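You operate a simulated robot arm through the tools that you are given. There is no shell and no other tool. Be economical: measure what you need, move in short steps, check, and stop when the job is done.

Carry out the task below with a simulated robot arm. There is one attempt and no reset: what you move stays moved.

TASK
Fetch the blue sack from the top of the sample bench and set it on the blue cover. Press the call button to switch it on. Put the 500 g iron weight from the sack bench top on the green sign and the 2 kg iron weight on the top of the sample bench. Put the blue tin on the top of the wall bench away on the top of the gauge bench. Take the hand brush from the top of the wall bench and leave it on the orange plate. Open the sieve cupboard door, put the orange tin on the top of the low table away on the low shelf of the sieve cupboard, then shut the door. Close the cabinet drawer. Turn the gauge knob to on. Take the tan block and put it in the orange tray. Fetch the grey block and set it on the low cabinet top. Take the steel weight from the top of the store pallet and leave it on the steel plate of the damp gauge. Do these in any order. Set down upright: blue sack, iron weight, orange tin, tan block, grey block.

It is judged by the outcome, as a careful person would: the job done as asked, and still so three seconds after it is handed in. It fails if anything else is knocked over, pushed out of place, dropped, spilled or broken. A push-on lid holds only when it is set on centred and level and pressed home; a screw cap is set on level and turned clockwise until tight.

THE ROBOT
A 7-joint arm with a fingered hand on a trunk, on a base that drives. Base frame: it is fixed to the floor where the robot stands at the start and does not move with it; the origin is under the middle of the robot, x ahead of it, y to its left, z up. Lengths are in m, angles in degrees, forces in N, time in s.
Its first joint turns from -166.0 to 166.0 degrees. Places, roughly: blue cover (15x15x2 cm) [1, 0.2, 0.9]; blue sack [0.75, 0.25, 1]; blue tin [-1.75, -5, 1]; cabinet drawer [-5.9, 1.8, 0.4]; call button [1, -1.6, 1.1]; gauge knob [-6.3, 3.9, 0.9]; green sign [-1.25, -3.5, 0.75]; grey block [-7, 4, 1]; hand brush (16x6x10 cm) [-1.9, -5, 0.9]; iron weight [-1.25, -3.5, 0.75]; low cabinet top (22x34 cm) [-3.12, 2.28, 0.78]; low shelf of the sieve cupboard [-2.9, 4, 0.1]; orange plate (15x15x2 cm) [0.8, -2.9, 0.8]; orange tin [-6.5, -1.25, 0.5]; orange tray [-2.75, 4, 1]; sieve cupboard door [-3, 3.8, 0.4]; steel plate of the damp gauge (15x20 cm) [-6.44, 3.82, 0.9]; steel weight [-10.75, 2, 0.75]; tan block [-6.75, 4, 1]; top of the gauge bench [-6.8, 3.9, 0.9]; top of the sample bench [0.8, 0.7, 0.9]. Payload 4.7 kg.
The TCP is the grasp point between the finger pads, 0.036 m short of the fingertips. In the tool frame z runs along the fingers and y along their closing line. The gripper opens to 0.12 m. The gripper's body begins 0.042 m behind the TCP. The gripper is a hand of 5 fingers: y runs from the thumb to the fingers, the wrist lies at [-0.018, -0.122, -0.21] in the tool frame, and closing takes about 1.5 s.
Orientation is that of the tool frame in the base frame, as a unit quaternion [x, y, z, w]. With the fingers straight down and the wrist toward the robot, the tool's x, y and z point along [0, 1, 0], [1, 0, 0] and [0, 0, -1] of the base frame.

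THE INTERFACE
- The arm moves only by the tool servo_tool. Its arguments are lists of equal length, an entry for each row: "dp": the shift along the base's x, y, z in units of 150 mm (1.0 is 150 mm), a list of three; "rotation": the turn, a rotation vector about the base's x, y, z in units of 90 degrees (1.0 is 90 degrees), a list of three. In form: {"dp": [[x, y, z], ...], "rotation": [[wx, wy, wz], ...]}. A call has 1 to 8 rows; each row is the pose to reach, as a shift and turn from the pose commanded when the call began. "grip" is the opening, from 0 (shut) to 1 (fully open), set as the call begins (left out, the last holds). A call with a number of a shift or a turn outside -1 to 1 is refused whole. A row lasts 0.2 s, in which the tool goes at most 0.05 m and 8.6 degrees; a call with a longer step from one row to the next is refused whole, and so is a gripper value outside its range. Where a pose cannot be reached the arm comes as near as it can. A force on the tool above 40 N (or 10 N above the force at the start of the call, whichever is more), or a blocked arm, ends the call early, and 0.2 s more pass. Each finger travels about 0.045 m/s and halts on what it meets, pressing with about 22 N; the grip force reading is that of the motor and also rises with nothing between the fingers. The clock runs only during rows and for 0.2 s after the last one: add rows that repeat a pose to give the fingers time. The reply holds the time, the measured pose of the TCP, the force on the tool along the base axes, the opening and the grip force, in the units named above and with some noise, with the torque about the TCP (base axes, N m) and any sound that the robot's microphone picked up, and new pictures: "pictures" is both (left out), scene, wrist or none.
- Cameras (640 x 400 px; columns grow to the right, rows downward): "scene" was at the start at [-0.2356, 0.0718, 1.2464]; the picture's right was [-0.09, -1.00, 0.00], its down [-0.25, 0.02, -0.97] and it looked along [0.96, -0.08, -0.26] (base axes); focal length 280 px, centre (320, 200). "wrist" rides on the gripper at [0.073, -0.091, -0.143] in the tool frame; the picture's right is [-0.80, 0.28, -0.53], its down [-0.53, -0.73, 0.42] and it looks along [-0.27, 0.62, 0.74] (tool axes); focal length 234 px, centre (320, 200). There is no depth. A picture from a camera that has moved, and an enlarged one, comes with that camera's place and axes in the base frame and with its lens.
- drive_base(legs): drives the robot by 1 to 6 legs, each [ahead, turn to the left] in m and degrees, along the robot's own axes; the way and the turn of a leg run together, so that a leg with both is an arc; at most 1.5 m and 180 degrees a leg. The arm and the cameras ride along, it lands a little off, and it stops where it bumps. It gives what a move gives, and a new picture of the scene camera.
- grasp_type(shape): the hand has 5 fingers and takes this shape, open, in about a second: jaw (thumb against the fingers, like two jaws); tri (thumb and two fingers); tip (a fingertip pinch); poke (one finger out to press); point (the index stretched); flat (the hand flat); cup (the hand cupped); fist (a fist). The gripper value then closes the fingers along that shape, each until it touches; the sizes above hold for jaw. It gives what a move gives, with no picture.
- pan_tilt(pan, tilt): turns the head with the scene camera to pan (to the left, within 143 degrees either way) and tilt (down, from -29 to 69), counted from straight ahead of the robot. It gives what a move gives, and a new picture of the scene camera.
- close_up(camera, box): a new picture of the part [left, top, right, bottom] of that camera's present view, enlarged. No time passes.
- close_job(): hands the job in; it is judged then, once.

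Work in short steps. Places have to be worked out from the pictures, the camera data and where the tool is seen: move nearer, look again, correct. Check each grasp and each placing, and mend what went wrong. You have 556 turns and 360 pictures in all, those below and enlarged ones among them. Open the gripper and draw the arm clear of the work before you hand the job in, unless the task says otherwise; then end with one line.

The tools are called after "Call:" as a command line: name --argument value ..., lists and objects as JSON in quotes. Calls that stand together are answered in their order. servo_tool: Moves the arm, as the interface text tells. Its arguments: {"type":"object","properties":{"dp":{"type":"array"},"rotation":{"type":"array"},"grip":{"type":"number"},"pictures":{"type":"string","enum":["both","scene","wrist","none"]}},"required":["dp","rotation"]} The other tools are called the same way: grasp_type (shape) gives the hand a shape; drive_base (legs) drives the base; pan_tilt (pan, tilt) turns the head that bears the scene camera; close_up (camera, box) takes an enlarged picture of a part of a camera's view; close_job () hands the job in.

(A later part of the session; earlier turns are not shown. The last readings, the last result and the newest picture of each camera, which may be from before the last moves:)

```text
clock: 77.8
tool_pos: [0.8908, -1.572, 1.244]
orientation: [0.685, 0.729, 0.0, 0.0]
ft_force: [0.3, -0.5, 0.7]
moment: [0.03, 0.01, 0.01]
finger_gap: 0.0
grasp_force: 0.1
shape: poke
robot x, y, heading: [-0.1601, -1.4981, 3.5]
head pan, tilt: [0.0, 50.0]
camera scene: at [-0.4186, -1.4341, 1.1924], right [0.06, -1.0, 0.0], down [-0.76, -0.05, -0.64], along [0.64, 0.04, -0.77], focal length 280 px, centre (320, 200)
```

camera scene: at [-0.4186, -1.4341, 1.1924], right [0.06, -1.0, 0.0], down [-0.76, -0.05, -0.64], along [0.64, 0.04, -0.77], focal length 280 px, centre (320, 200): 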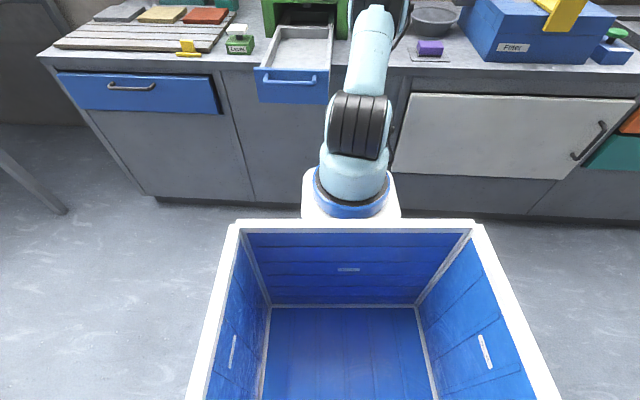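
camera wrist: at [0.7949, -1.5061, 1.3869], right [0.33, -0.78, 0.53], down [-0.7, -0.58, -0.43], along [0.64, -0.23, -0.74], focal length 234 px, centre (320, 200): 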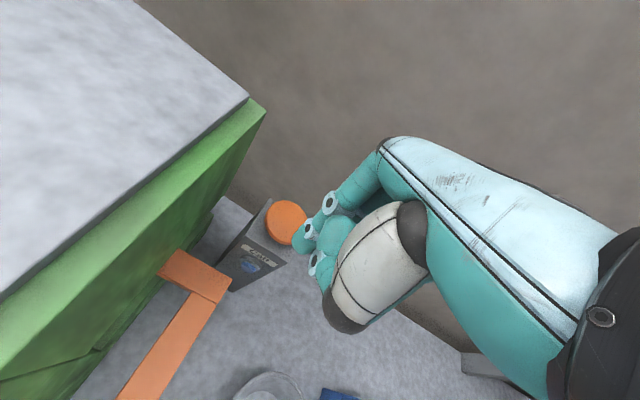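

There's room: about 15 cm to the drawer front and bench edge. I'll drive 8 cm ahead.

Call:
drive_base --legs '[[0.08, 0]]'

Call:
servo_tool --dp '[[0, 0, 0]]' --rotation '[[0, 0, 0]]' --pictures "wrist"

```text
clock: 78.9
tool_pos: [0.9712, -1.5671, 1.2437]
orientation: [0.684, 0.729, 0.0, 0.0]
ft_force: [-0.3, 0.6, 0.0]
moment: [0.05, -0.01, 0.01]
finger_gap: 0.0001
grasp_force: 0.0
shape: poke
robot x, y, heading: [-0.0826, -1.4909, 3.6]
head pan, tilt: [0.0, 50.0]
camera scene: at [-0.339, -1.429, 1.1923], right [0.06, -1.0, 0.0], down [-0.76, -0.05, -0.64], along [0.64, 0.04, -0.77], focal length 280 px, centre (320, 200)
```

scene: 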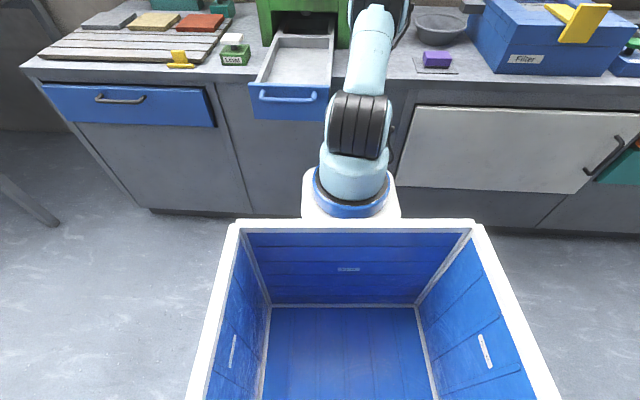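

```text
clock: 79.3
tool_pos: [0.9712, -1.567, 1.2432]
orientation: [0.685, 0.729, 0.0, 0.0]
ft_force: [0.8, 0.6, 0.3]
moment: [0.01, -0.05, -0.01]
finger_gap: 0.0001
grasp_force: 0.1
shape: poke
robot x, y, heading: [-0.0833, -1.4925, 3.6]
head pan, tilt: [0.0, 50.0]
camera wrist: at [0.8751, -1.5011, 1.3862], right [0.33, -0.78, 0.53], down [-0.7, -0.58, -0.42], along [0.64, -0.23, -0.74], focal length 234 px, centre (320, 200)
```

wrist: 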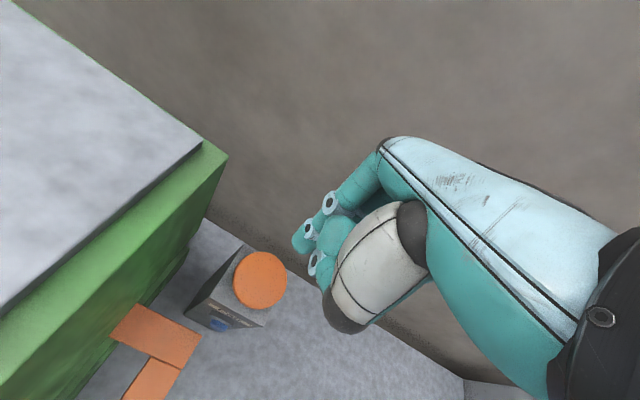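

Button at (0.955, -1.558). I'll shift 2.8 cm back so the poke finger is above it, and lower most of the way.

Call:
servo_tool --dp '[[-0.19, 0, 0], [-0.19, 0, -0.15], [-0.19, 0, -0.3]]' --rotation '[[0, 0, 0], [0, 0, 0], [0, 0, 0]]' --pictures "wrist"

```text
clock: 80.1
tool_pos: [0.9425, -1.5663, 1.1982]
orientation: [0.685, 0.729, 0.0, 0.0]
ft_force: [0.7, -0.8, -0.2]
moment: [0.0, 0.02, -0.03]
finger_gap: 0.0002
grasp_force: 0.1
shape: poke
robot x, y, heading: [-0.0826, -1.4919, 3.6]
head pan, tilt: [0.0, 50.0]
camera wrist: at [0.8469, -1.5018, 1.3399], right [0.33, -0.78, 0.52], down [-0.7, -0.58, -0.42], along [0.64, -0.23, -0.74], focal length 234 px, centre (320, 200)
```

wrist: 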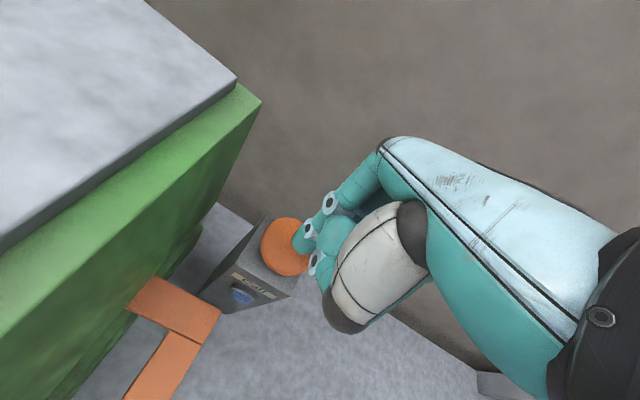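

The tip is lined up with the button. I'll press down slowly.

Call:
servo_tool --dp '[[0, 0, -0.12], [0, 0, -0.18], [0, 0, -0.24], [0, 0, -0.28]]' --rotation '[[0, 0, 0], [0, 0, 0], [0, 0, 0], [0, 0, 0]]' --pictures "wrist"

```text
clock: 81.1
tool_pos: [0.9416, -1.5682, 1.1575]
orientation: [0.684, 0.729, 0.001, 0.0]
ft_force: [-0.8, -1.3, 4.8]
moment: [-0.1, 0.0, 0.0]
finger_gap: 0.0
grasp_force: 0.1
shape: poke
robot x, y, heading: [-0.0863, -1.4902, 3.6]
head pan, tilt: [0.0, 50.0]
heard: click
camera wrist: at [0.846, -1.5018, 1.2998], right [0.33, -0.78, 0.53], down [-0.7, -0.58, -0.43], along [0.64, -0.23, -0.74], focal length 234 px, centre (320, 200)
```

wrist: 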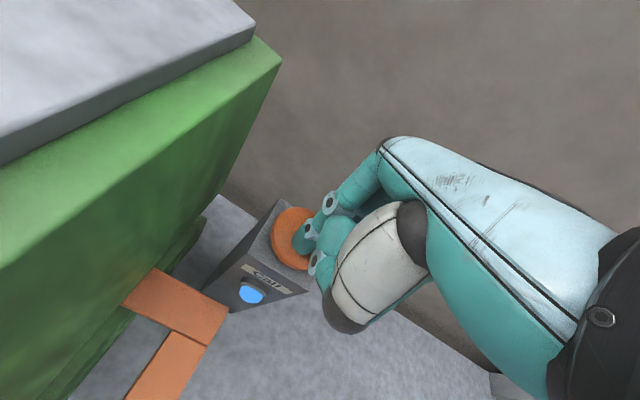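

A click, and the lamp is lit blue. I'll release upward and confirm it stays on.

Call:
servo_tool --dp '[[0, 0, 0.3], [0, 0, 0.6], [0, 0, 0.9]]' --rotation '[[0, 0, 0], [0, 0, 0], [0, 0, 0]]' --pictures "wrist"

```text
clock: 81.9
tool_pos: [0.9309, -1.5657, 1.2854]
orientation: [0.684, 0.729, 0.001, 0.0]
ft_force: [-1.6, 0.9, 0.9]
moment: [-0.03, -0.08, -0.02]
finger_gap: 0.0001
grasp_force: 0.1
shape: poke
out of reach, approached as far as the arm can: row 3
robot x, y, heading: [-0.08, -1.4912, 3.6]
head pan, tilt: [0.0, 50.0]
camera wrist: at [0.8351, -1.4994, 1.4282], right [0.33, -0.78, 0.53], down [-0.7, -0.58, -0.43], along [0.64, -0.23, -0.74], focal length 234 px, centre (320, 200)
```

wrist: 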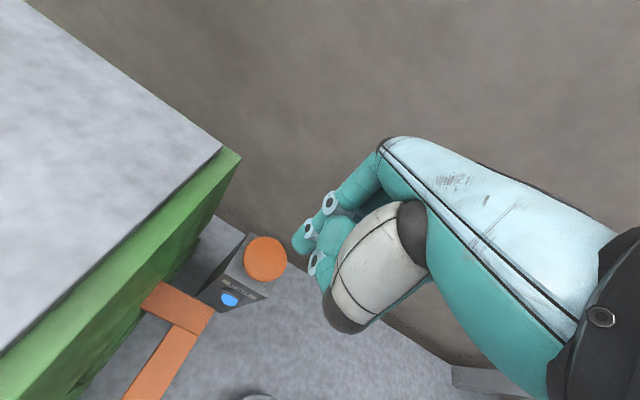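

The call lamp is on. I'll pull the arm back, return to jaw shape, and reverse from the bench.

Call:
servo_tool --dp '[[-0.3, 0, 0.1], [-0.6, 0, 0.15], [-0.9, 0, 0.15]]' --rotation '[[0, 0, 0], [0, 0, 0], [0, 0, 0]]' --pictures "none"

Call:
servo_tool --dp '[[-0.3, 0, 0], [-0.6, 0, 0], [-0.9, 0, 0]]' --rotation '[[0, 0, 0], [0, 0, 0], [0, 0, 0]]' --pictures "none"

Call:
grasp_type --shape "jaw"

Call:
drive_base --legs '[[-0.7, 0], [0, -90]]'

```text
clock: 82.7
tool_pos: [0.7985, -1.5669, 1.3024]
orientation: [0.685, 0.729, 0.0, -0.002]
ft_force: [1.3, -0.4, -1.5]
moment: [0.04, 0.07, 0.02]
finger_gap: 0.0
grasp_force: 0.1
shape: poke
robot x, y, heading: [-0.084, -1.4917, 3.4]
head pan, tilt: [0.0, 50.0]
```

```text
clock: 83.5
tool_pos: [0.6625, -1.5667, 1.3069]
orientation: [0.684, 0.73, -0.001, -0.001]
ft_force: [1.3, 0.3, -1.1]
moment: [0.03, 0.13, 0.0]
finger_gap: 0.0002
grasp_force: 0.2
shape: poke
robot x, y, heading: [-0.0832, -1.4948, 3.8]
head pan, tilt: [0.0, 50.0]
```

```text
clock: 84.4
tool_pos: [0.6626, -1.566, 1.3072]
orientation: [0.685, 0.729, 0.0, 0.0]
ft_force: [0.5, 0.2, 0.5]
moment: [0.02, -0.01, 0.01]
finger_gap: 0.1199
grasp_force: 0.1
shape: jaw
robot x, y, heading: [-0.0805, -1.4937, 3.7]
head pan, tilt: [0.0, 50.0]
```

```text
clock: 92.0
tool_pos: [-0.8391, -2.282, 1.3089]
orientation: [0.999, 0.037, 0.0, 0.0]
ft_force: [-0.5, 0.3, -0.2]
moment: [-0.02, 0.01, -0.01]
finger_gap: 0.1199
grasp_force: 0.0
shape: jaw
robot x, y, heading: [-0.7741, -1.5365, -85.8]
head pan, tilt: [0.0, 50.0]
camera scene: at [-0.7086, -1.2786, 1.1923], right [-1.0, -0.07, 0.0], down [-0.06, 0.76, -0.64], along [0.05, -0.64, -0.77], focal length 280 px, centre (320, 200)
```

scene: 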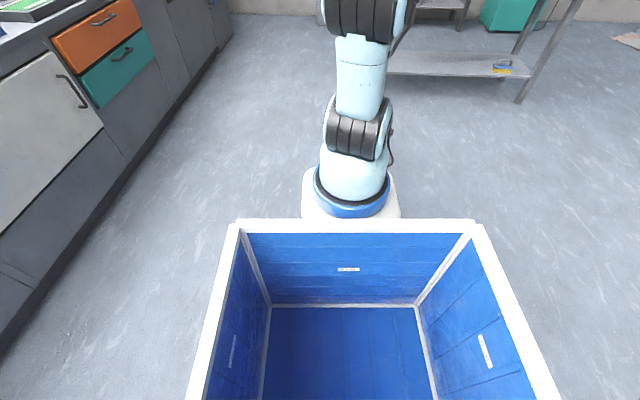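

Next is the sack bench. I'll drive to about (-1.25, -2.6) facing it.

Call:
drive_base --legs '[[0, -28.3], [1.1, 0], [0, 24.1]]'

Call:
pan_tilt --pan 0 --tilt 22

```text
clock: 100.2
tool_pos: [-1.3323, -3.2672, 1.3072]
orientation: [1.0, 0.003, 0.0, 0.0]
ft_force: [0.0, 0.2, -0.3]
moment: [0.01, -0.02, -0.01]
finger_gap: 0.1199
grasp_force: 0.0
shape: jaw
robot x, y, heading: [-1.2163, -2.5255, -89.5]
head pan, tilt: [0.0, 50.0]
camera scene: at [-1.1356, -2.2745, 1.1923], right [-1.0, -0.01, 0.0], down [0.0, 0.77, -0.64], along [0.0, -0.64, -0.77], focal length 280 px, centre (320, 200)
```

scene: 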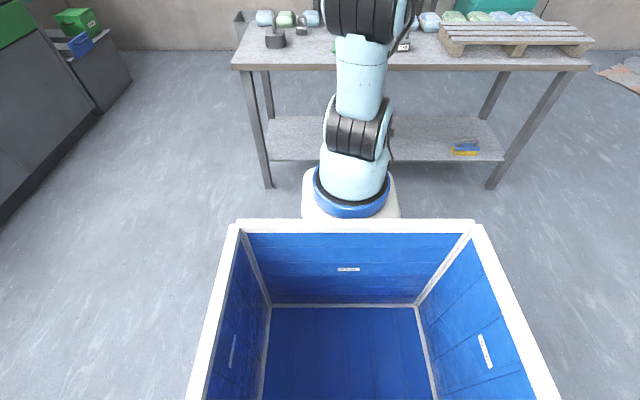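

```text
clock: 101.1
tool_pos: [-1.3312, -3.2659, 1.3068]
orientation: [1.0, 0.003, 0.0, 0.0]
ft_force: [0.5, 0.7, 0.4]
moment: [0.03, -0.02, -0.01]
finger_gap: 0.12
grasp_force: 0.0
shape: jaw
robot x, y, heading: [-1.2158, -2.5285, -89.7]
head pan, tilt: [0.0, 22.0]
camera scene: at [-1.1355, -2.2903, 1.2345], right [-1.0, -0.01, 0.0], down [0.0, 0.38, -0.93], along [0.01, -0.93, -0.38], focal length 280 px, centre (320, 200)
```

scene: 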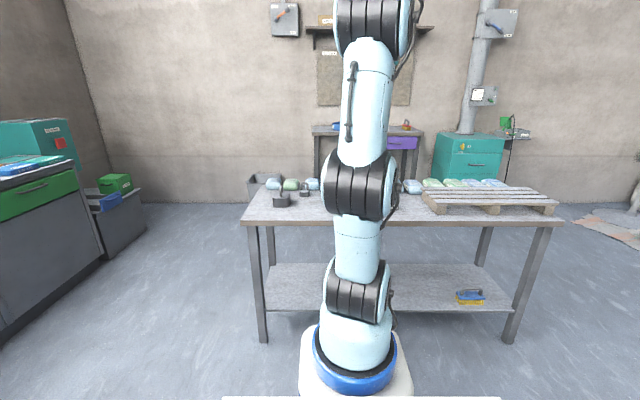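

Call:
close_up --camera "scene" --box '[230, 160, 430, 240]'

Call:
close_up --camera "wrist" --box '[0, 0, 640, 400]'

```text
3.20 times, centred on (330, 200) of scene
camera zoom: at [-1.1355, -2.2903, 1.2345], right [-1.0, -0.01, 0.0], down [0.0, 0.38, -0.93], along [0.01, -0.93, -0.38], focal length 896 px, centre (288, 200)
```

zoom: 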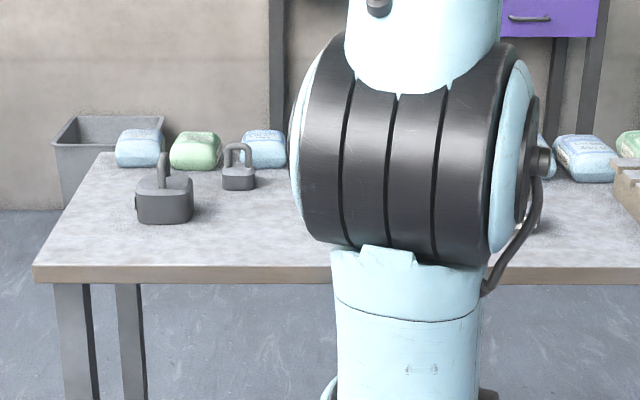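

```text
1.00 times, centred on (320, 200) of wrist (not enlarged: the box is as wide or as high as the picture)
camera zoom: at [-1.2597, -3.1762, 1.4498], right [-0.8, -0.28, 0.53], down [-0.54, 0.73, -0.42], along [-0.26, -0.62, -0.74], focal length 234 px, centre (320, 200)
```

zoom: 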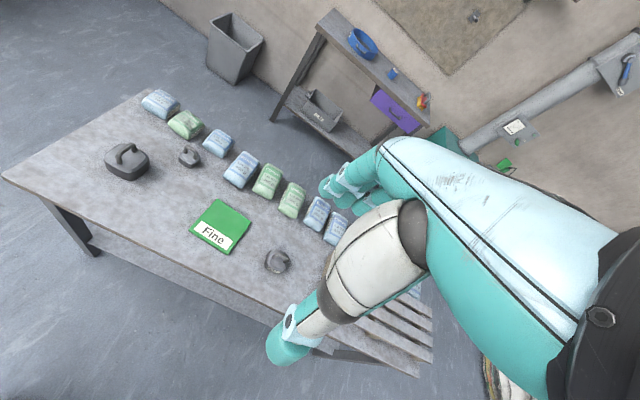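

There are three weights. I'll zoom in to read labels.

Call:
close_up --camera "wrist" --box '[90, 120, 310, 280]'

Call:
pan_tilt --pan -12 --tilt 45

```text
2.50 times, centred on (200, 200) of wrist
camera zoom: at [-1.2597, -3.1762, 1.4498], right [-0.8, -0.28, 0.53], down [-0.54, 0.73, -0.42], along [-0.26, -0.62, -0.74], focal length 585 px, centre (620, 200)
```

zoom: 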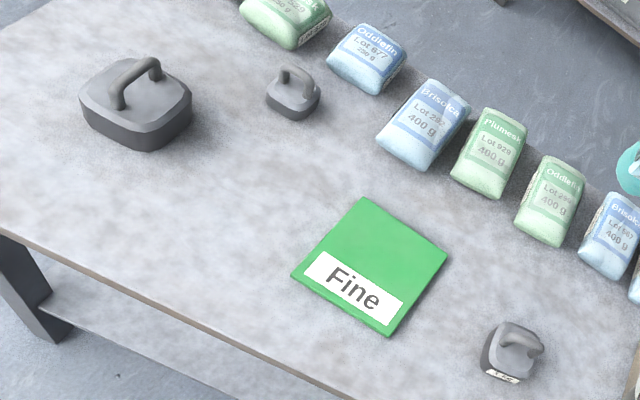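

```text
clock: 102.0
tool_pos: [-1.3312, -3.2676, 1.3077]
orientation: [1.0, 0.003, 0.0, 0.0]
ft_force: [-0.2, -0.1, -0.1]
moment: [0.02, 0.04, 0.01]
finger_gap: 0.12
grasp_force: 0.1
shape: jaw
robot x, y, heading: [-1.2148, -2.5297, -89.8]
head pan, tilt: [-12.0, 45.0]
camera scene: at [-1.1525, -2.2772, 1.1993], right [-0.98, 0.2, 0.0], down [0.14, 0.69, -0.71], along [-0.14, -0.69, -0.71], focal length 280 px, centre (320, 200)
```

scene: 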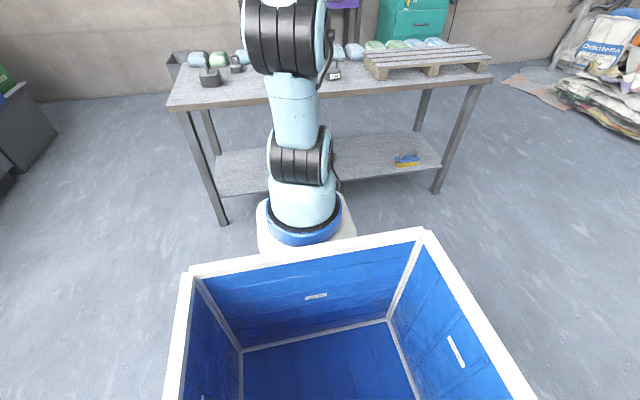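

Call:
close_up --camera "scene" --box '[320, 62, 352, 86]'

Call:
close_up --camera "wrist" --box '[250, 235, 310, 285]'

```text
16.00 times, centred on (336, 74) of scene
camera zoom: at [-1.1525, -2.2772, 1.1993], right [-0.98, 0.2, 0.0], down [0.14, 0.69, -0.71], along [-0.14, -0.69, -0.71], focal length 4481 px, centre (64, 2216)
```

zoom: 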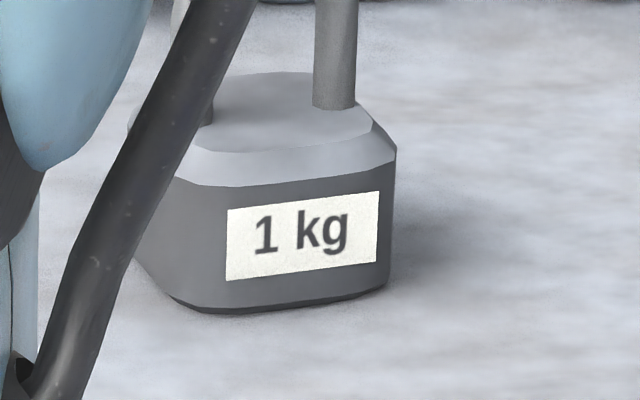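

```text
8.00 times, centred on (280, 260) of wrist
camera zoom: at [-1.2597, -3.1762, 1.4498], right [-0.8, -0.28, 0.53], down [-0.54, 0.73, -0.42], along [-0.26, -0.62, -0.74], focal length 1873 px, centre (640, -280)
```

zoom: 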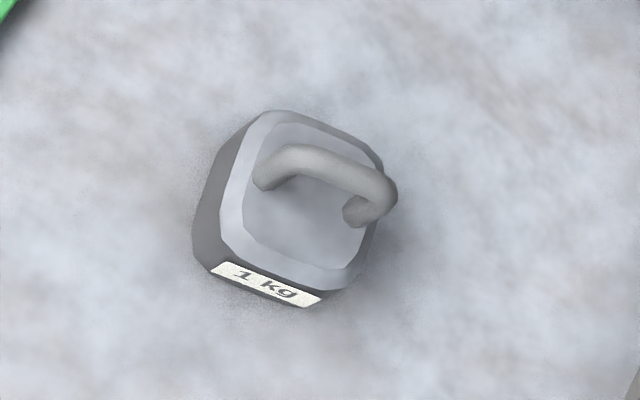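

The small unlabelled weight must be 500 g and the largest one 2 kg. I'll bring the hand over for a near view of the small weight at about (-1.05, -3.60).

Call:
servo_tool --dp '[[0.3, 0, 0], [0.6, 0, 0], [0.9, 0, 0], [1, 0, -0.2]]' --rotation '[[0, 0, 0], [0, 0, 0], [0, 0, 0], [0, 0, 0]]' --pictures "none"

Call:
servo_tool --dp '[[0.25, 0, -0.2], [0.5, -0.05, -0.4], [0.75, -0.1, -0.6], [1, -0.15, -0.8]]' --rotation '[[0, 0, 0], [0, 0, 0], [0, 0, 0], [0, 0, 0]]' --pictures "none"

Call:
servo_tool --dp '[[0.2, 0, -0.2], [0.35, 0, -0.45], [0.4, 0, -0.7]]' --rotation '[[0, 0, 0], [0, 0, 0], [0, 0, 0]]' --pictures "wrist"

```text
clock: 103.0
tool_pos: [-1.1825, -3.266, 1.2776]
orientation: [1.0, 0.002, 0.0, 0.0]
ft_force: [0.2, -0.4, 0.9]
moment: [-0.02, -0.01, 0.01]
finger_gap: 0.1201
grasp_force: 0.1
shape: jaw
robot x, y, heading: [-1.2176, -2.5261, -89.8]
head pan, tilt: [-12.0, 45.0]
```

```text
clock: 104.0
tool_pos: [-1.0344, -3.289, 1.1588]
orientation: [1.0, 0.002, 0.0, 0.002]
ft_force: [-0.7, 1.1, 2.0]
moment: [-0.07, -0.06, -0.01]
finger_gap: 0.12
grasp_force: 0.1
shape: jaw
robot x, y, heading: [-1.2151, -2.5302, -90.0]
head pan, tilt: [-12.0, 45.0]
```

```text
clock: 104.8
tool_pos: [-0.9734, -3.289, 1.053]
orientation: [1.0, 0.002, 0.0, 0.0]
ft_force: [0.1, -0.1, 0.8]
moment: [-0.01, 0.0, 0.0]
finger_gap: 0.1198
grasp_force: 0.0
shape: jaw
robot x, y, heading: [-1.217, -2.5302, -89.7]
head pan, tilt: [-12.0, 45.0]
camera wrist: at [-0.8998, -3.1991, 1.1952], right [-0.8, -0.28, 0.53], down [-0.54, 0.73, -0.43], along [-0.26, -0.62, -0.74], focal length 234 px, centre (320, 200)
```

wrist: 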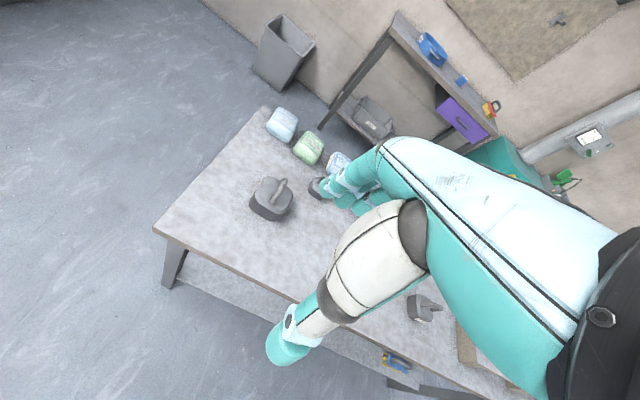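

Call:
servo_tool --dp '[[-0.3, 0, -0.05], [-0.6, 0, -0.15], [-0.85, 0, -0.35]]' --rotation '[[0, 0, 0], [0, 0, 0], [0, 0, 0]]' --pictures "none"

Call:
close_up --camera "wrist" --box '[180, 100, 340, 220]'

```text
clock: 105.6
tool_pos: [-1.1003, -3.2894, 0.998]
orientation: [1.0, 0.003, 0.0, 0.001]
ft_force: [-0.3, 0.2, 0.5]
moment: [0.01, -0.01, -0.01]
finger_gap: 0.1199
grasp_force: 0.1
shape: jaw
robot x, y, heading: [-1.2175, -2.5263, -89.7]
head pan, tilt: [-12.0, 45.0]
```

```text
3.33 times, centred on (260, 160) of wrist
camera zoom: at [-1.0277, -3.1984, 1.1411], right [-0.8, -0.28, 0.53], down [-0.54, 0.73, -0.43], along [-0.26, -0.62, -0.74], focal length 781 px, centre (520, 333)
```

zoom: 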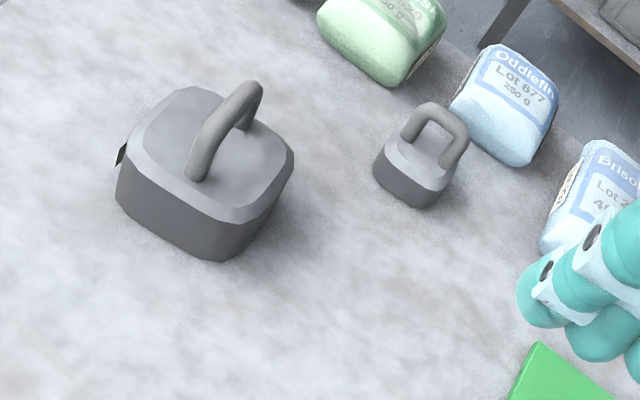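

The small weight's body is centred near (-1.053, -3.608), bench at about z 0.72, handle top ~0.795. I'll move above it with the fingers narrowed to ~0.09 to stay clear of the bags behind.

Call:
servo_tool --dp '[[0.1, -0.3, 0], [0.2, -0.6, 0], [0.3, -0.9, 0], [0.31, -1, 0]]' --rotation '[[0, 0, 0], [0, 0, 0], [0, 0, 0], [0, 0, 0]]' --grip 0.75 --pictures "none"

Call:
servo_tool --dp '[[0, -0.3, -0.1], [0, -0.6, -0.2], [0, -0.9, -0.3], [0, -1, -0.4]]' --rotation '[[0, 0, 0], [0, 0, 0], [0, 0, 0], [0, 0, 0]]' --pictures "none"

Call:
servo_tool --dp '[[0, -0.12, -0.2], [0, -0.12, -0.4], [0, -0.12, -0.4]]' --rotation '[[0, 0, 0], [0, 0, 0], [0, 0, 0]]' --pictures "wrist"

```text
clock: 106.6
tool_pos: [-1.0529, -3.4396, 0.9986]
orientation: [1.0, 0.003, 0.001, 0.0]
ft_force: [-0.2, 0.4, 0.9]
moment: [0.01, 0.02, -0.02]
finger_gap: 0.0904
grasp_force: 0.1
shape: jaw
robot x, y, heading: [-1.2199, -2.5296, -89.8]
head pan, tilt: [-12.0, 45.0]
```

```text
clock: 107.6
tool_pos: [-1.051, -3.5912, 0.9412]
orientation: [1.0, 0.003, 0.0, 0.001]
ft_force: [0.8, 0.1, 1.4]
moment: [0.02, 0.02, -0.02]
finger_gap: 0.0901
grasp_force: 0.0
shape: jaw
robot x, y, heading: [-1.2126, -2.5279, -89.6]
head pan, tilt: [-12.0, 45.0]
```

```text
clock: 108.4
tool_pos: [-1.0526, -3.6084, 0.8798]
orientation: [1.0, 0.003, 0.0, 0.0]
ft_force: [0.5, -0.3, -0.3]
moment: [0.0, -0.03, 0.01]
finger_gap: 0.0901
grasp_force: 0.1
shape: jaw
robot x, y, heading: [-1.2118, -2.5288, -89.6]
head pan, tilt: [-12.0, 45.0]
camera wrist: at [-0.9796, -3.5173, 1.0222], right [-0.8, -0.28, 0.53], down [-0.54, 0.73, -0.42], along [-0.26, -0.62, -0.74], focal length 234 px, centre (320, 200)
```

wrist: 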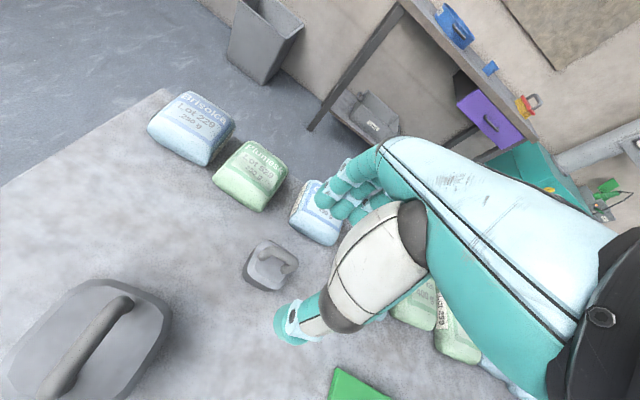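

Alignment checks out: weight at (-1.047, -3.611). I'll descend gently to TCP z≈0.775.

Call:
servo_tool --dp '[[0.03, -0.02, -0.2], [0.03, -0.02, -0.4], [0.03, -0.02, -0.6], [0.03, -0.02, -0.7]]' --rotation '[[0, 0, 0], [0, 0, 0], [0, 0, 0], [0, 0, 0]]' --pictures "wrist"

```text
clock: 109.4
tool_pos: [-1.0498, -3.6139, 0.7761]
orientation: [1.0, 0.002, -0.001, 0.0]
ft_force: [-0.1, -0.6, 0.3]
moment: [0.03, 0.04, -0.01]
finger_gap: 0.0903
grasp_force: 0.0
shape: jaw
robot x, y, heading: [-1.2162, -2.5248, -89.8]
head pan, tilt: [-12.0, 45.0]
camera wrist: at [-0.9767, -3.5218, 0.9176], right [-0.8, -0.28, 0.53], down [-0.54, 0.73, -0.42], along [-0.26, -0.62, -0.74], focal length 234 px, centre (320, 200)
```

wrist: 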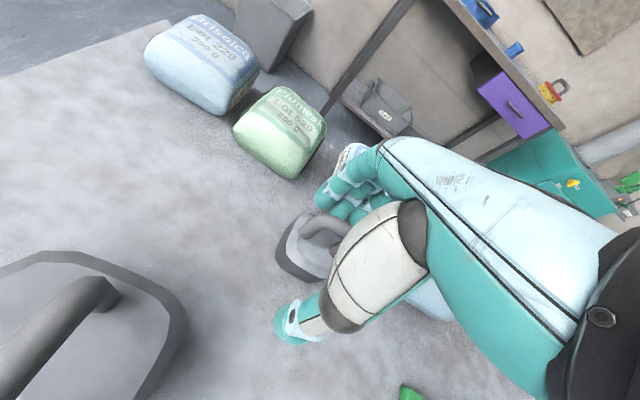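

The weight is between thumb and fingers. I'll go 8 mm lower and close.

Call:
servo_tool --dp '[[0, 0, -0.05], [0, 0, -0.05]]' --rotation '[[0, 0, 0], [0, 0, 0]]' --pictures "none"

Call:
servo_tool --dp '[[0, 0, 0], [0, 0, 0], [0, 0, 0], [0, 0, 0], [0, 0, 0], [0, 0, 0]]' --rotation '[[0, 0, 0], [0, 0, 0], [0, 0, 0], [0, 0, 0], [0, 0, 0], [0, 0, 0]]' --grip 0 --pictures "wrist"

```text
clock: 110.0
tool_pos: [-1.049, -3.6124, 0.7686]
orientation: [1.0, 0.003, 0.0, 0.0]
ft_force: [-0.7, -0.2, -0.9]
moment: [-0.04, 0.02, 0.01]
finger_gap: 0.0903
grasp_force: 0.0
shape: jaw
robot x, y, heading: [-1.2144, -2.53, -89.8]
head pan, tilt: [-12.0, 45.0]
```

```text
clock: 111.4
tool_pos: [-1.049, -3.6128, 0.768]
orientation: [1.0, 0.002, 0.001, 0.0]
ft_force: [-0.9, 1.7, 0.2]
moment: [-0.01, 0.06, -0.01]
finger_gap: 0.0472
grasp_force: 22.1
shape: jaw
robot x, y, heading: [-1.2106, -2.5268, -89.7]
head pan, tilt: [-12.0, 45.0]
camera wrist: at [-0.9765, -3.5213, 0.9101], right [-0.8, -0.28, 0.53], down [-0.54, 0.73, -0.42], along [-0.26, -0.62, -0.74], focal length 234 px, centre (320, 200)
```

wrist: 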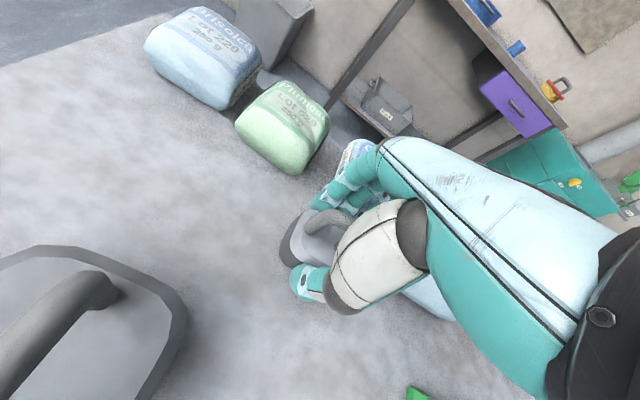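

Gripped (gap 0.047, 22 N). I'll lift and carry toward the sign at about (-1.244, -3.478).

Call:
servo_tool --dp '[[0, 0, 0.25], [0, 0.05, 0.5], [0, 0.2, 0.75], [-0.1, 0.45, 0.9]]' --rotation '[[0, 0, 0], [0, 0, 0], [0, 0, 0], [0, 0, 0]]' --pictures "none"

Call:
servo_tool --dp '[[-0.3, 0.15, 0], [-0.6, 0.3, 0], [-0.85, 0.45, 0], [-0.85, 0.45, 0]]' --rotation '[[0, 0, 0], [0, 0, 0], [0, 0, 0], [0, 0, 0]]' --pictures "wrist"

```text
clock: 112.4
tool_pos: [-1.0634, -3.5443, 0.9021]
orientation: [1.0, 0.002, 0.001, -0.002]
ft_force: [0.0, 0.7, -8.2]
moment: [0.06, -0.03, -0.03]
finger_gap: 0.0473
grasp_force: 21.8
shape: jaw
robot x, y, heading: [-1.2163, -2.527, -89.8]
head pan, tilt: [-12.0, 45.0]
```

```text
refused: row 1 steps farther than a row can; nothing moved
```

Call:
servo_tool --dp '[[-0.28, 0.12, 0], [-0.56, 0.24, 0], [-0.84, 0.36, 0], [-1, 0.45, 0]]' --rotation '[[0, 0, 0], [0, 0, 0], [0, 0, 0], [0, 0, 0]]' --pictures "wrist"

```text
clock: 113.4
tool_pos: [-1.2141, -3.4744, 0.902]
orientation: [1.0, 0.003, 0.0, -0.001]
ft_force: [0.7, 0.5, -5.6]
moment: [0.03, -0.01, 0.01]
finger_gap: 0.047
grasp_force: 21.8
shape: jaw
robot x, y, heading: [-1.2185, -2.5276, -89.7]
head pan, tilt: [-12.0, 45.0]
camera wrist: at [-1.1415, -3.3832, 1.044], right [-0.8, -0.28, 0.53], down [-0.54, 0.73, -0.42], along [-0.26, -0.62, -0.74], focal length 234 px, centre (320, 200)
```

wrist: 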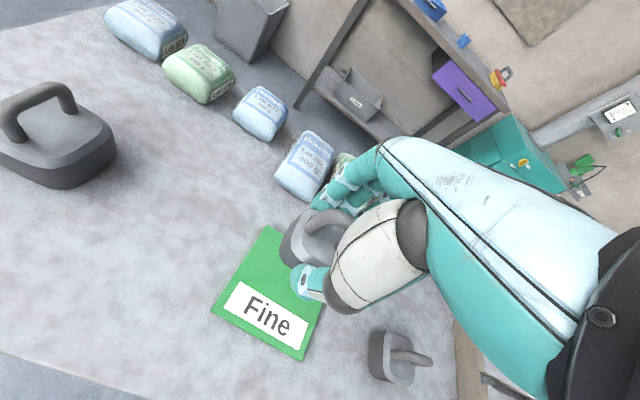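

Sign centre is at (-1.253, -3.477). I'll shift and lower to just above it.

Call:
servo_tool --dp '[[-0.26, -0.01, 0], [-0.26, -0.01, -0.25], [-0.26, -0.01, -0.5], [-0.26, -0.01, -0.72], [-0.26, -0.01, -0.76]]' --rotation '[[0, 0, 0], [0, 0, 0], [0, 0, 0], [0, 0, 0], [0, 0, 0]]' --pictures "wrist"

```text
clock: 114.6
tool_pos: [-1.2519, -3.4744, 0.7877]
orientation: [1.0, 0.003, 0.0, 0.001]
ft_force: [-0.2, 0.2, -4.1]
moment: [0.05, -0.02, 0.02]
finger_gap: 0.0473
grasp_force: 22.3
shape: jaw
robot x, y, heading: [-1.215, -2.5314, -89.8]
head pan, tilt: [-12.0, 45.0]
camera wrist: at [-1.1803, -3.3848, 0.9299], right [-0.8, -0.28, 0.53], down [-0.54, 0.73, -0.42], along [-0.26, -0.62, -0.74], focal length 234 px, centre (320, 200)
```

wrist: 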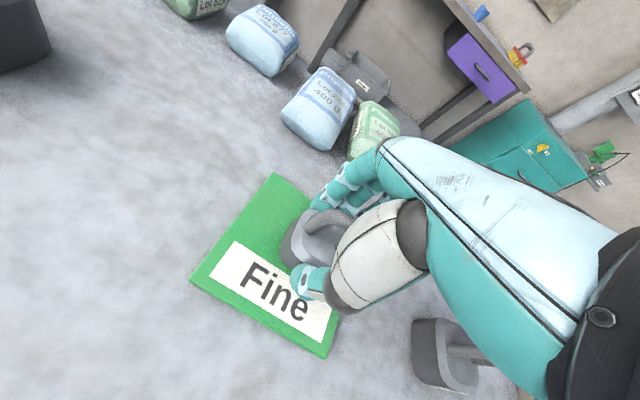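

It's well over the sign. I'll lower in small steps until contact.

Call:
servo_tool --dp '[[0, 0, -0.03], [0, 0, -0.06], [0, 0, -0.08], [0, 0, -0.1]]' --rotation '[[0, 0, 0], [0, 0, 0], [0, 0, 0], [0, 0, 0]]' --pictures "none"

```text
clock: 115.6
tool_pos: [-1.2529, -3.4766, 0.777]
orientation: [1.0, 0.003, 0.0, 0.003]
ft_force: [2.1, 2.2, 13.9]
moment: [-0.1, -0.04, -0.02]
finger_gap: 0.0474
grasp_force: 22.3
shape: jaw
robot x, y, heading: [-1.2141, -2.5275, -89.3]
head pan, tilt: [-12.0, 45.0]
```

It's down (14 N contact). I'll ease up a millimetre, open the fingers, then rise.

Call:
servo_tool --dp '[[0, 0, 0.01], [0, 0, 0.01], [0, 0, 0.01], [0, 0, 0.01], [0, 0, 0.01]]' --rotation '[[0, 0, 0], [0, 0, 0], [0, 0, 0], [0, 0, 0], [0, 0, 0]]' --grip 0.75 --pictures "none"

Call:
servo_tool --dp '[[0, 0, 0.2], [0, 0, 0.5], [0, 0, 0.8], [0, 0, 1]]' --rotation '[[0, 0, 0], [0, 0, 0], [0, 0, 0], [0, 0, 0]]' --pictures "wrist"

```text
clock: 116.8
tool_pos: [-1.2516, -3.4785, 0.7762]
orientation: [1.0, 0.002, 0.0, 0.0]
ft_force: [0.1, 0.2, 0.5]
moment: [0.02, 0.01, 0.04]
finger_gap: 0.0899
grasp_force: 0.1
shape: jaw
robot x, y, heading: [-1.2154, -2.5306, -89.8]
head pan, tilt: [-12.0, 45.0]
```

```text
clock: 117.8
tool_pos: [-1.2511, -3.477, 0.9254]
orientation: [1.0, 0.003, 0.0, 0.0]
ft_force: [0.1, 0.2, -0.8]
moment: [0.0, -0.02, 0.0]
finger_gap: 0.0896
grasp_force: 0.0
shape: jaw
robot x, y, heading: [-1.2174, -2.5304, -89.7]
head pan, tilt: [-12.0, 45.0]
camera wrist: at [-1.1796, -3.3862, 1.0681], right [-0.8, -0.28, 0.52], down [-0.54, 0.73, -0.42], along [-0.26, -0.62, -0.74], focal length 234 px, centre (320, 200)
```

wrist: 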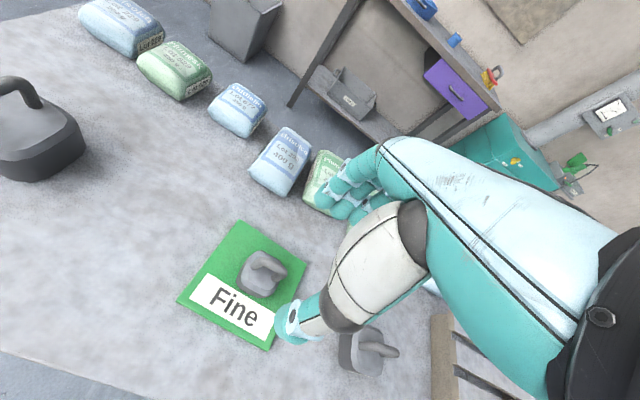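

The 500 g weight stands on the sign. Next is the 2 kg weight near (-0.95, -3.488). Its handle runs roughly along y, so I'll turn the hand ~75° and take a look from above.

Call:
servo_tool --dp '[[0, 0, 0.2], [0, 0, 0.4], [0, 0.1, 0.6], [0.1, 0.2, 0.8], [0.3, 0.3, 0.8], [0.5, 0.4, 0.8], [0.7, 0.45, 0.8], [0.9, 0.5, 0.8]]' --rotation '[[0, 0, 0.09], [0, 0, 0.18], [0, 0, 0.27], [0, 0, 0.36], [0, 0, 0.45], [0, 0, 0.54], [0, 0, 0.63], [0, 0, 0.72]]' --grip 1 --pictures "none"

Call:
servo_tool --dp '[[0, 0, 0], [0, 0, 0]]' --rotation '[[0, 0, 0.09], [0, 0, 0.11]]' --pictures "wrist"

```text
clock: 119.6
tool_pos: [-1.1163, -3.4017, 1.045]
orientation: [0.842, 0.539, 0.0, 0.0]
ft_force: [-0.6, 0.3, 0.2]
moment: [-0.04, -0.01, 0.01]
finger_gap: 0.1197
grasp_force: 0.0
shape: jaw
robot x, y, heading: [-1.2156, -2.5202, -89.5]
head pan, tilt: [-12.0, 45.0]
```

```text
clock: 120.2
tool_pos: [-1.1164, -3.4027, 1.0445]
orientation: [0.793, 0.61, 0.0, 0.0]
ft_force: [1.1, -1.0, 0.0]
moment: [-0.01, 0.0, 0.02]
finger_gap: 0.1197
grasp_force: 0.0
shape: jaw
robot x, y, heading: [-1.2156, -2.5293, -89.4]
head pan, tilt: [-12.0, 45.0]
camera wrist: at [-1.186, -3.3097, 1.1869], right [0.06, -0.85, 0.53], down [-0.84, -0.33, -0.42], along [0.53, -0.42, -0.74], focal length 234 px, centre (320, 200)
```

wrist: 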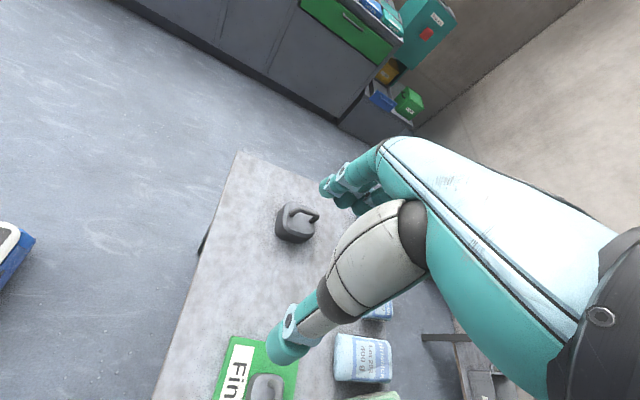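

Call:
close_up --camera "wrist" --box '[250, 180, 350, 260]'

```text
5.00 times, centred on (300, 220) of wrist
camera zoom: at [-1.186, -3.3097, 1.1869], right [0.06, -0.85, 0.53], down [-0.84, -0.33, -0.42], along [0.53, -0.42, -0.74], focal length 1171 px, centre (420, 100)
```

zoom: 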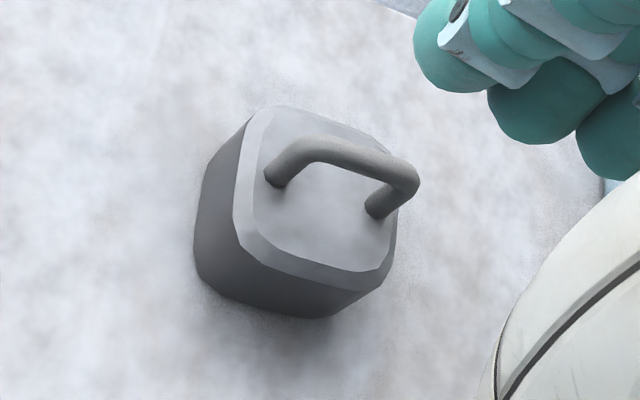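

The handle runs along y, centred at about (-0.95, -3.494), bar at z≈0.805 and body top ≈0.767. I'll align the closing line with x and move above it.

Call:
servo_tool --dp '[[0.25, -0.1, 0], [0.5, -0.2, -0.1], [0.75, -0.35, -0.25], [0.95, -0.5, -0.4], [1, -0.6, -0.65]]' --rotation '[[0, 0, 0.09], [0, 0, 0.166], [0, 0, 0.166], [0, 0, 0.166], [0, 0, 0.166]]' --grip 0.6 --pictures "none"

Call:
servo_tool --dp '[[0.11, 0, -0.1], [0.11, 0, -0.2]]' --rotation '[[0, 0, 0], [0, 0, 0]]' --pictures "wrist"

```text
clock: 121.4
tool_pos: [-0.9675, -3.4904, 0.9465]
orientation: [0.707, 0.707, -0.001, 0.001]
ft_force: [-0.1, -0.2, 2.0]
moment: [-0.07, 0.01, -0.01]
finger_gap: 0.0721
grasp_force: 0.1
shape: jaw
robot x, y, heading: [-1.2158, -2.5282, -89.8]
head pan, tilt: [-12.0, 45.0]
```

```text
clock: 122.0
tool_pos: [-0.9518, -3.4915, 0.9174]
orientation: [0.708, 0.707, 0.0, 0.0]
ft_force: [0.5, -0.1, 0.0]
moment: [-0.01, -0.05, 0.0]
finger_gap: 0.0721
grasp_force: 0.1
shape: jaw
robot x, y, heading: [-1.2146, -2.5244, -89.5]
head pan, tilt: [-12.0, 45.0]
camera wrist: at [-1.0421, -3.4192, 1.0593], right [0.28, -0.8, 0.53], down [-0.73, -0.53, -0.42], along [0.62, -0.27, -0.74], focal length 234 px, centre (320, 200)
```

wrist: 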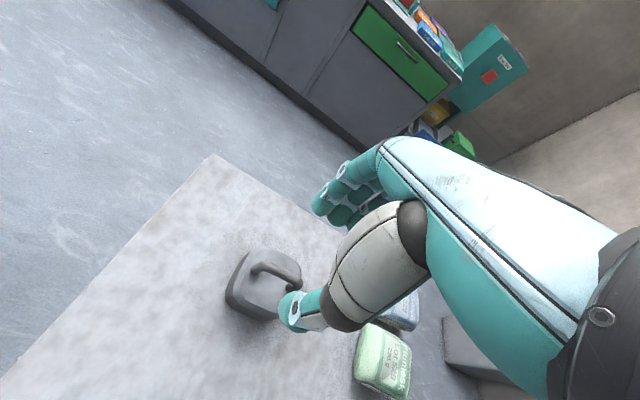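

The bar is at (-0.947, -3.492). I'll descend to TCP z≈0.815 so the fingers straddle the bar.

Call:
servo_tool --dp '[[0.04, 0, -0.2], [0.04, 0, -0.4], [0.04, 0, -0.6], [0.04, 0, -0.68], [0.04, 0, -0.68]]' --rotation '[[0, 0, 0], [0, 0, 0], [0, 0, 0], [0, 0, 0], [0, 0, 0]]' --pictures "wrist"

```text
clock: 123.2
tool_pos: [-0.9443, -3.4919, 0.8143]
orientation: [0.708, 0.706, 0.0, 0.0]
ft_force: [0.6, 0.4, -0.1]
moment: [0.0, 0.01, -0.02]
finger_gap: 0.0725
grasp_force: 0.0
shape: jaw
robot x, y, heading: [-1.2136, -2.5292, -89.7]
head pan, tilt: [-12.0, 45.0]
camera wrist: at [-1.0354, -3.4198, 0.956], right [0.28, -0.8, 0.53], down [-0.73, -0.53, -0.42], along [0.62, -0.27, -0.74], focal length 234 px, centre (320, 200)
```

wrist: 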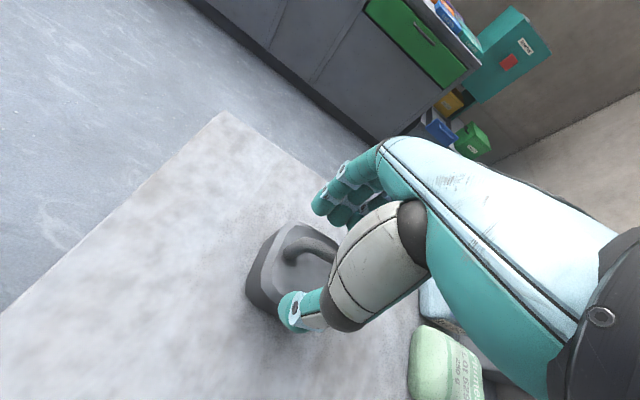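

Call:
servo_tool --dp '[[0, 0, 0], [0, 0, 0], [0, 0, 0], [0, 0, 0], [0, 0, 0], [0, 0, 0], [0, 0, 0]]' --rotation '[[0, 0, 0], [0, 0, 0], [0, 0, 0], [0, 0, 0], [0, 0, 0], [0, 0, 0], [0, 0, 0]]' --grip 0 --pictures "wrist"

```text
clock: 124.8
tool_pos: [-0.9462, -3.4916, 0.8131]
orientation: [0.708, 0.706, 0.0, -0.001]
ft_force: [-3.9, -1.0, -0.5]
moment: [-0.06, -0.21, 0.02]
finger_gap: 0.0009
grasp_force: 22.0
shape: jaw
robot x, y, heading: [-1.2127, -2.5288, -89.7]
head pan, tilt: [-12.0, 45.0]
camera wrist: at [-1.036, -3.42, 0.9552], right [0.28, -0.81, 0.52], down [-0.73, -0.53, -0.42], along [0.62, -0.27, -0.74], focal length 234 px, centre (320, 200)
```

wrist: 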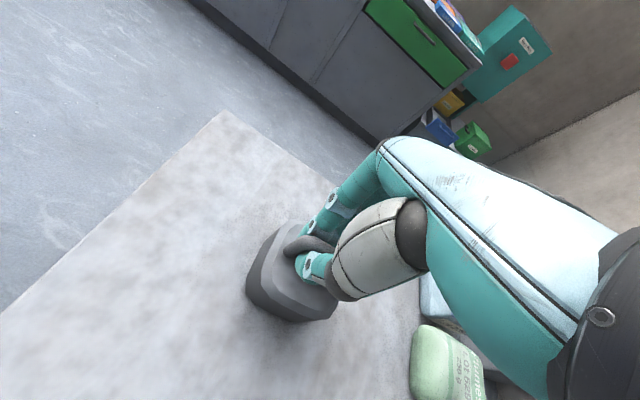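

The fingertips have closed under the bar, caging the handle. I'll lift slowly and check.

Call:
servo_tool --dp '[[0, 0, 0.1], [0, 0, 0.2], [0, 0, 0.35], [0, 0, 0.5], [0, 0, 0.5]]' --rotation '[[0, 0, 0], [0, 0, 0], [0, 0, 0], [0, 0, 0], [0, 0, 0]]' --pictures "wrist"

```text
clock: 126.0
tool_pos: [-0.9433, -3.4917, 0.8904]
orientation: [0.708, 0.707, 0.0, -0.001]
ft_force: [0.7, -0.1, -18.1]
moment: [-0.02, -0.17, 0.03]
finger_gap: 0.0
grasp_force: 21.5
shape: jaw
robot x, y, heading: [-1.2131, -2.5221, -89.8]
head pan, tilt: [-12.0, 45.0]
camera wrist: at [-1.0346, -3.4203, 1.0317], right [0.28, -0.8, 0.52], down [-0.73, -0.53, -0.42], along [0.62, -0.27, -0.74], focal length 234 px, centre (320, 200)
```

wrist: 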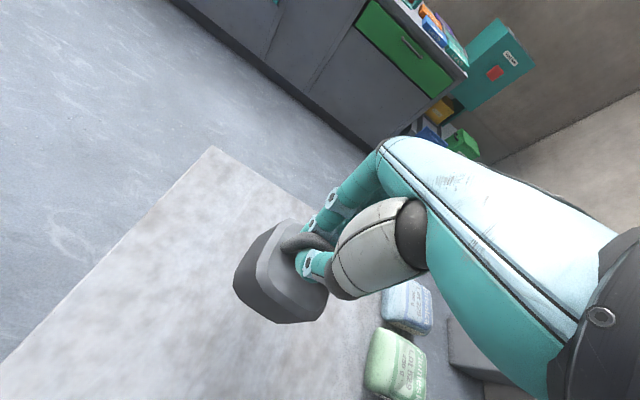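

It reads about 2 kg and hangs securely. I'll raise it and bring it in nearer to the robot for travel.

Call:
servo_tool --dp '[[0, 0, 0.25], [0, 0.1, 0.5], [0, 0.25, 0.75], [0, 0.45, 1], [0, 0.7, 1], [0, 0.95, 1]]' --rotation '[[0, 0, 0], [0, 0, 0], [0, 0, 0], [0, 0, 0], [0, 0, 0], [0, 0, 0]]' --pictures "none"

Call:
servo_tool --dp '[[-0.2, 0.2, 0.1], [-0.4, 0.4, 0.2], [-0.6, 0.6, 0.3], [-0.8, 0.8, 0.4]]' --rotation '[[0, 0, 0], [0, 0, 0], [0, 0, 0], [0, 0, 0]]' --pictures "wrist"

```text
clock: 127.4
tool_pos: [-0.9442, -3.3493, 1.0413]
orientation: [0.708, 0.706, 0.001, -0.002]
ft_force: [-0.1, 0.5, -22.6]
moment: [-0.02, -0.13, 0.0]
finger_gap: 0.0001
grasp_force: 22.7
shape: jaw
robot x, y, heading: [-1.2153, -2.5292, -89.6]
head pan, tilt: [-12.0, 45.0]
```

```text
clock: 128.4
tool_pos: [-1.0669, -3.2312, 1.1011]
orientation: [0.707, 0.707, 0.001, 0.0]
ft_force: [-2.0, -0.2, -21.6]
moment: [-0.02, -0.06, 0.02]
finger_gap: 0.0001
grasp_force: 21.8
shape: jaw
robot x, y, heading: [-1.2139, -2.5281, -89.6]
head pan, tilt: [-12.0, 45.0]
camera wrist: at [-1.1567, -3.159, 1.243], right [0.28, -0.8, 0.52], down [-0.73, -0.53, -0.42], along [0.62, -0.27, -0.74], focal length 234 px, centre (320, 200)
```

wrist: 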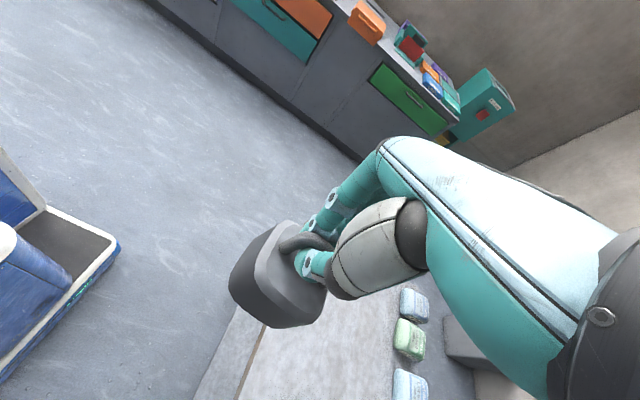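

I'll drive back to the sample bench with the weight.

Call:
drive_base --legs '[[-0.4, 0], [0, 162], [1.1, 0], [1.05, 0], [0, -72]]'

```text
clock: 151.0
tool_pos: [0.1387, 0.0848, 1.1009]
orientation: [0.002, 1.0, 0.0, 0.0]
ft_force: [0.0, -0.5, -19.7]
moment: [0.08, 0.04, 0.01]
finger_gap: 0.0
grasp_force: 22.0
shape: jaw
robot x, y, heading: [-0.5661, -0.0583, 0.3]
head pan, tilt: [-12.0, 45.0]
camera scene: at [-0.814, 0.0002, 1.1993], right [-0.2, -0.98, 0.0], down [-0.69, 0.14, -0.71], along [0.69, -0.14, -0.71], focal length 280 px, centre (320, 200)
```

scene: 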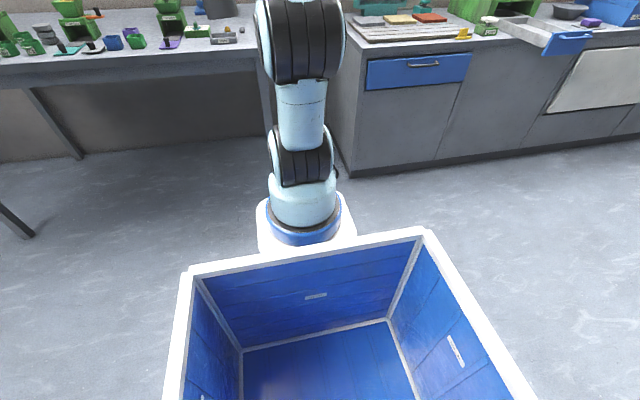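

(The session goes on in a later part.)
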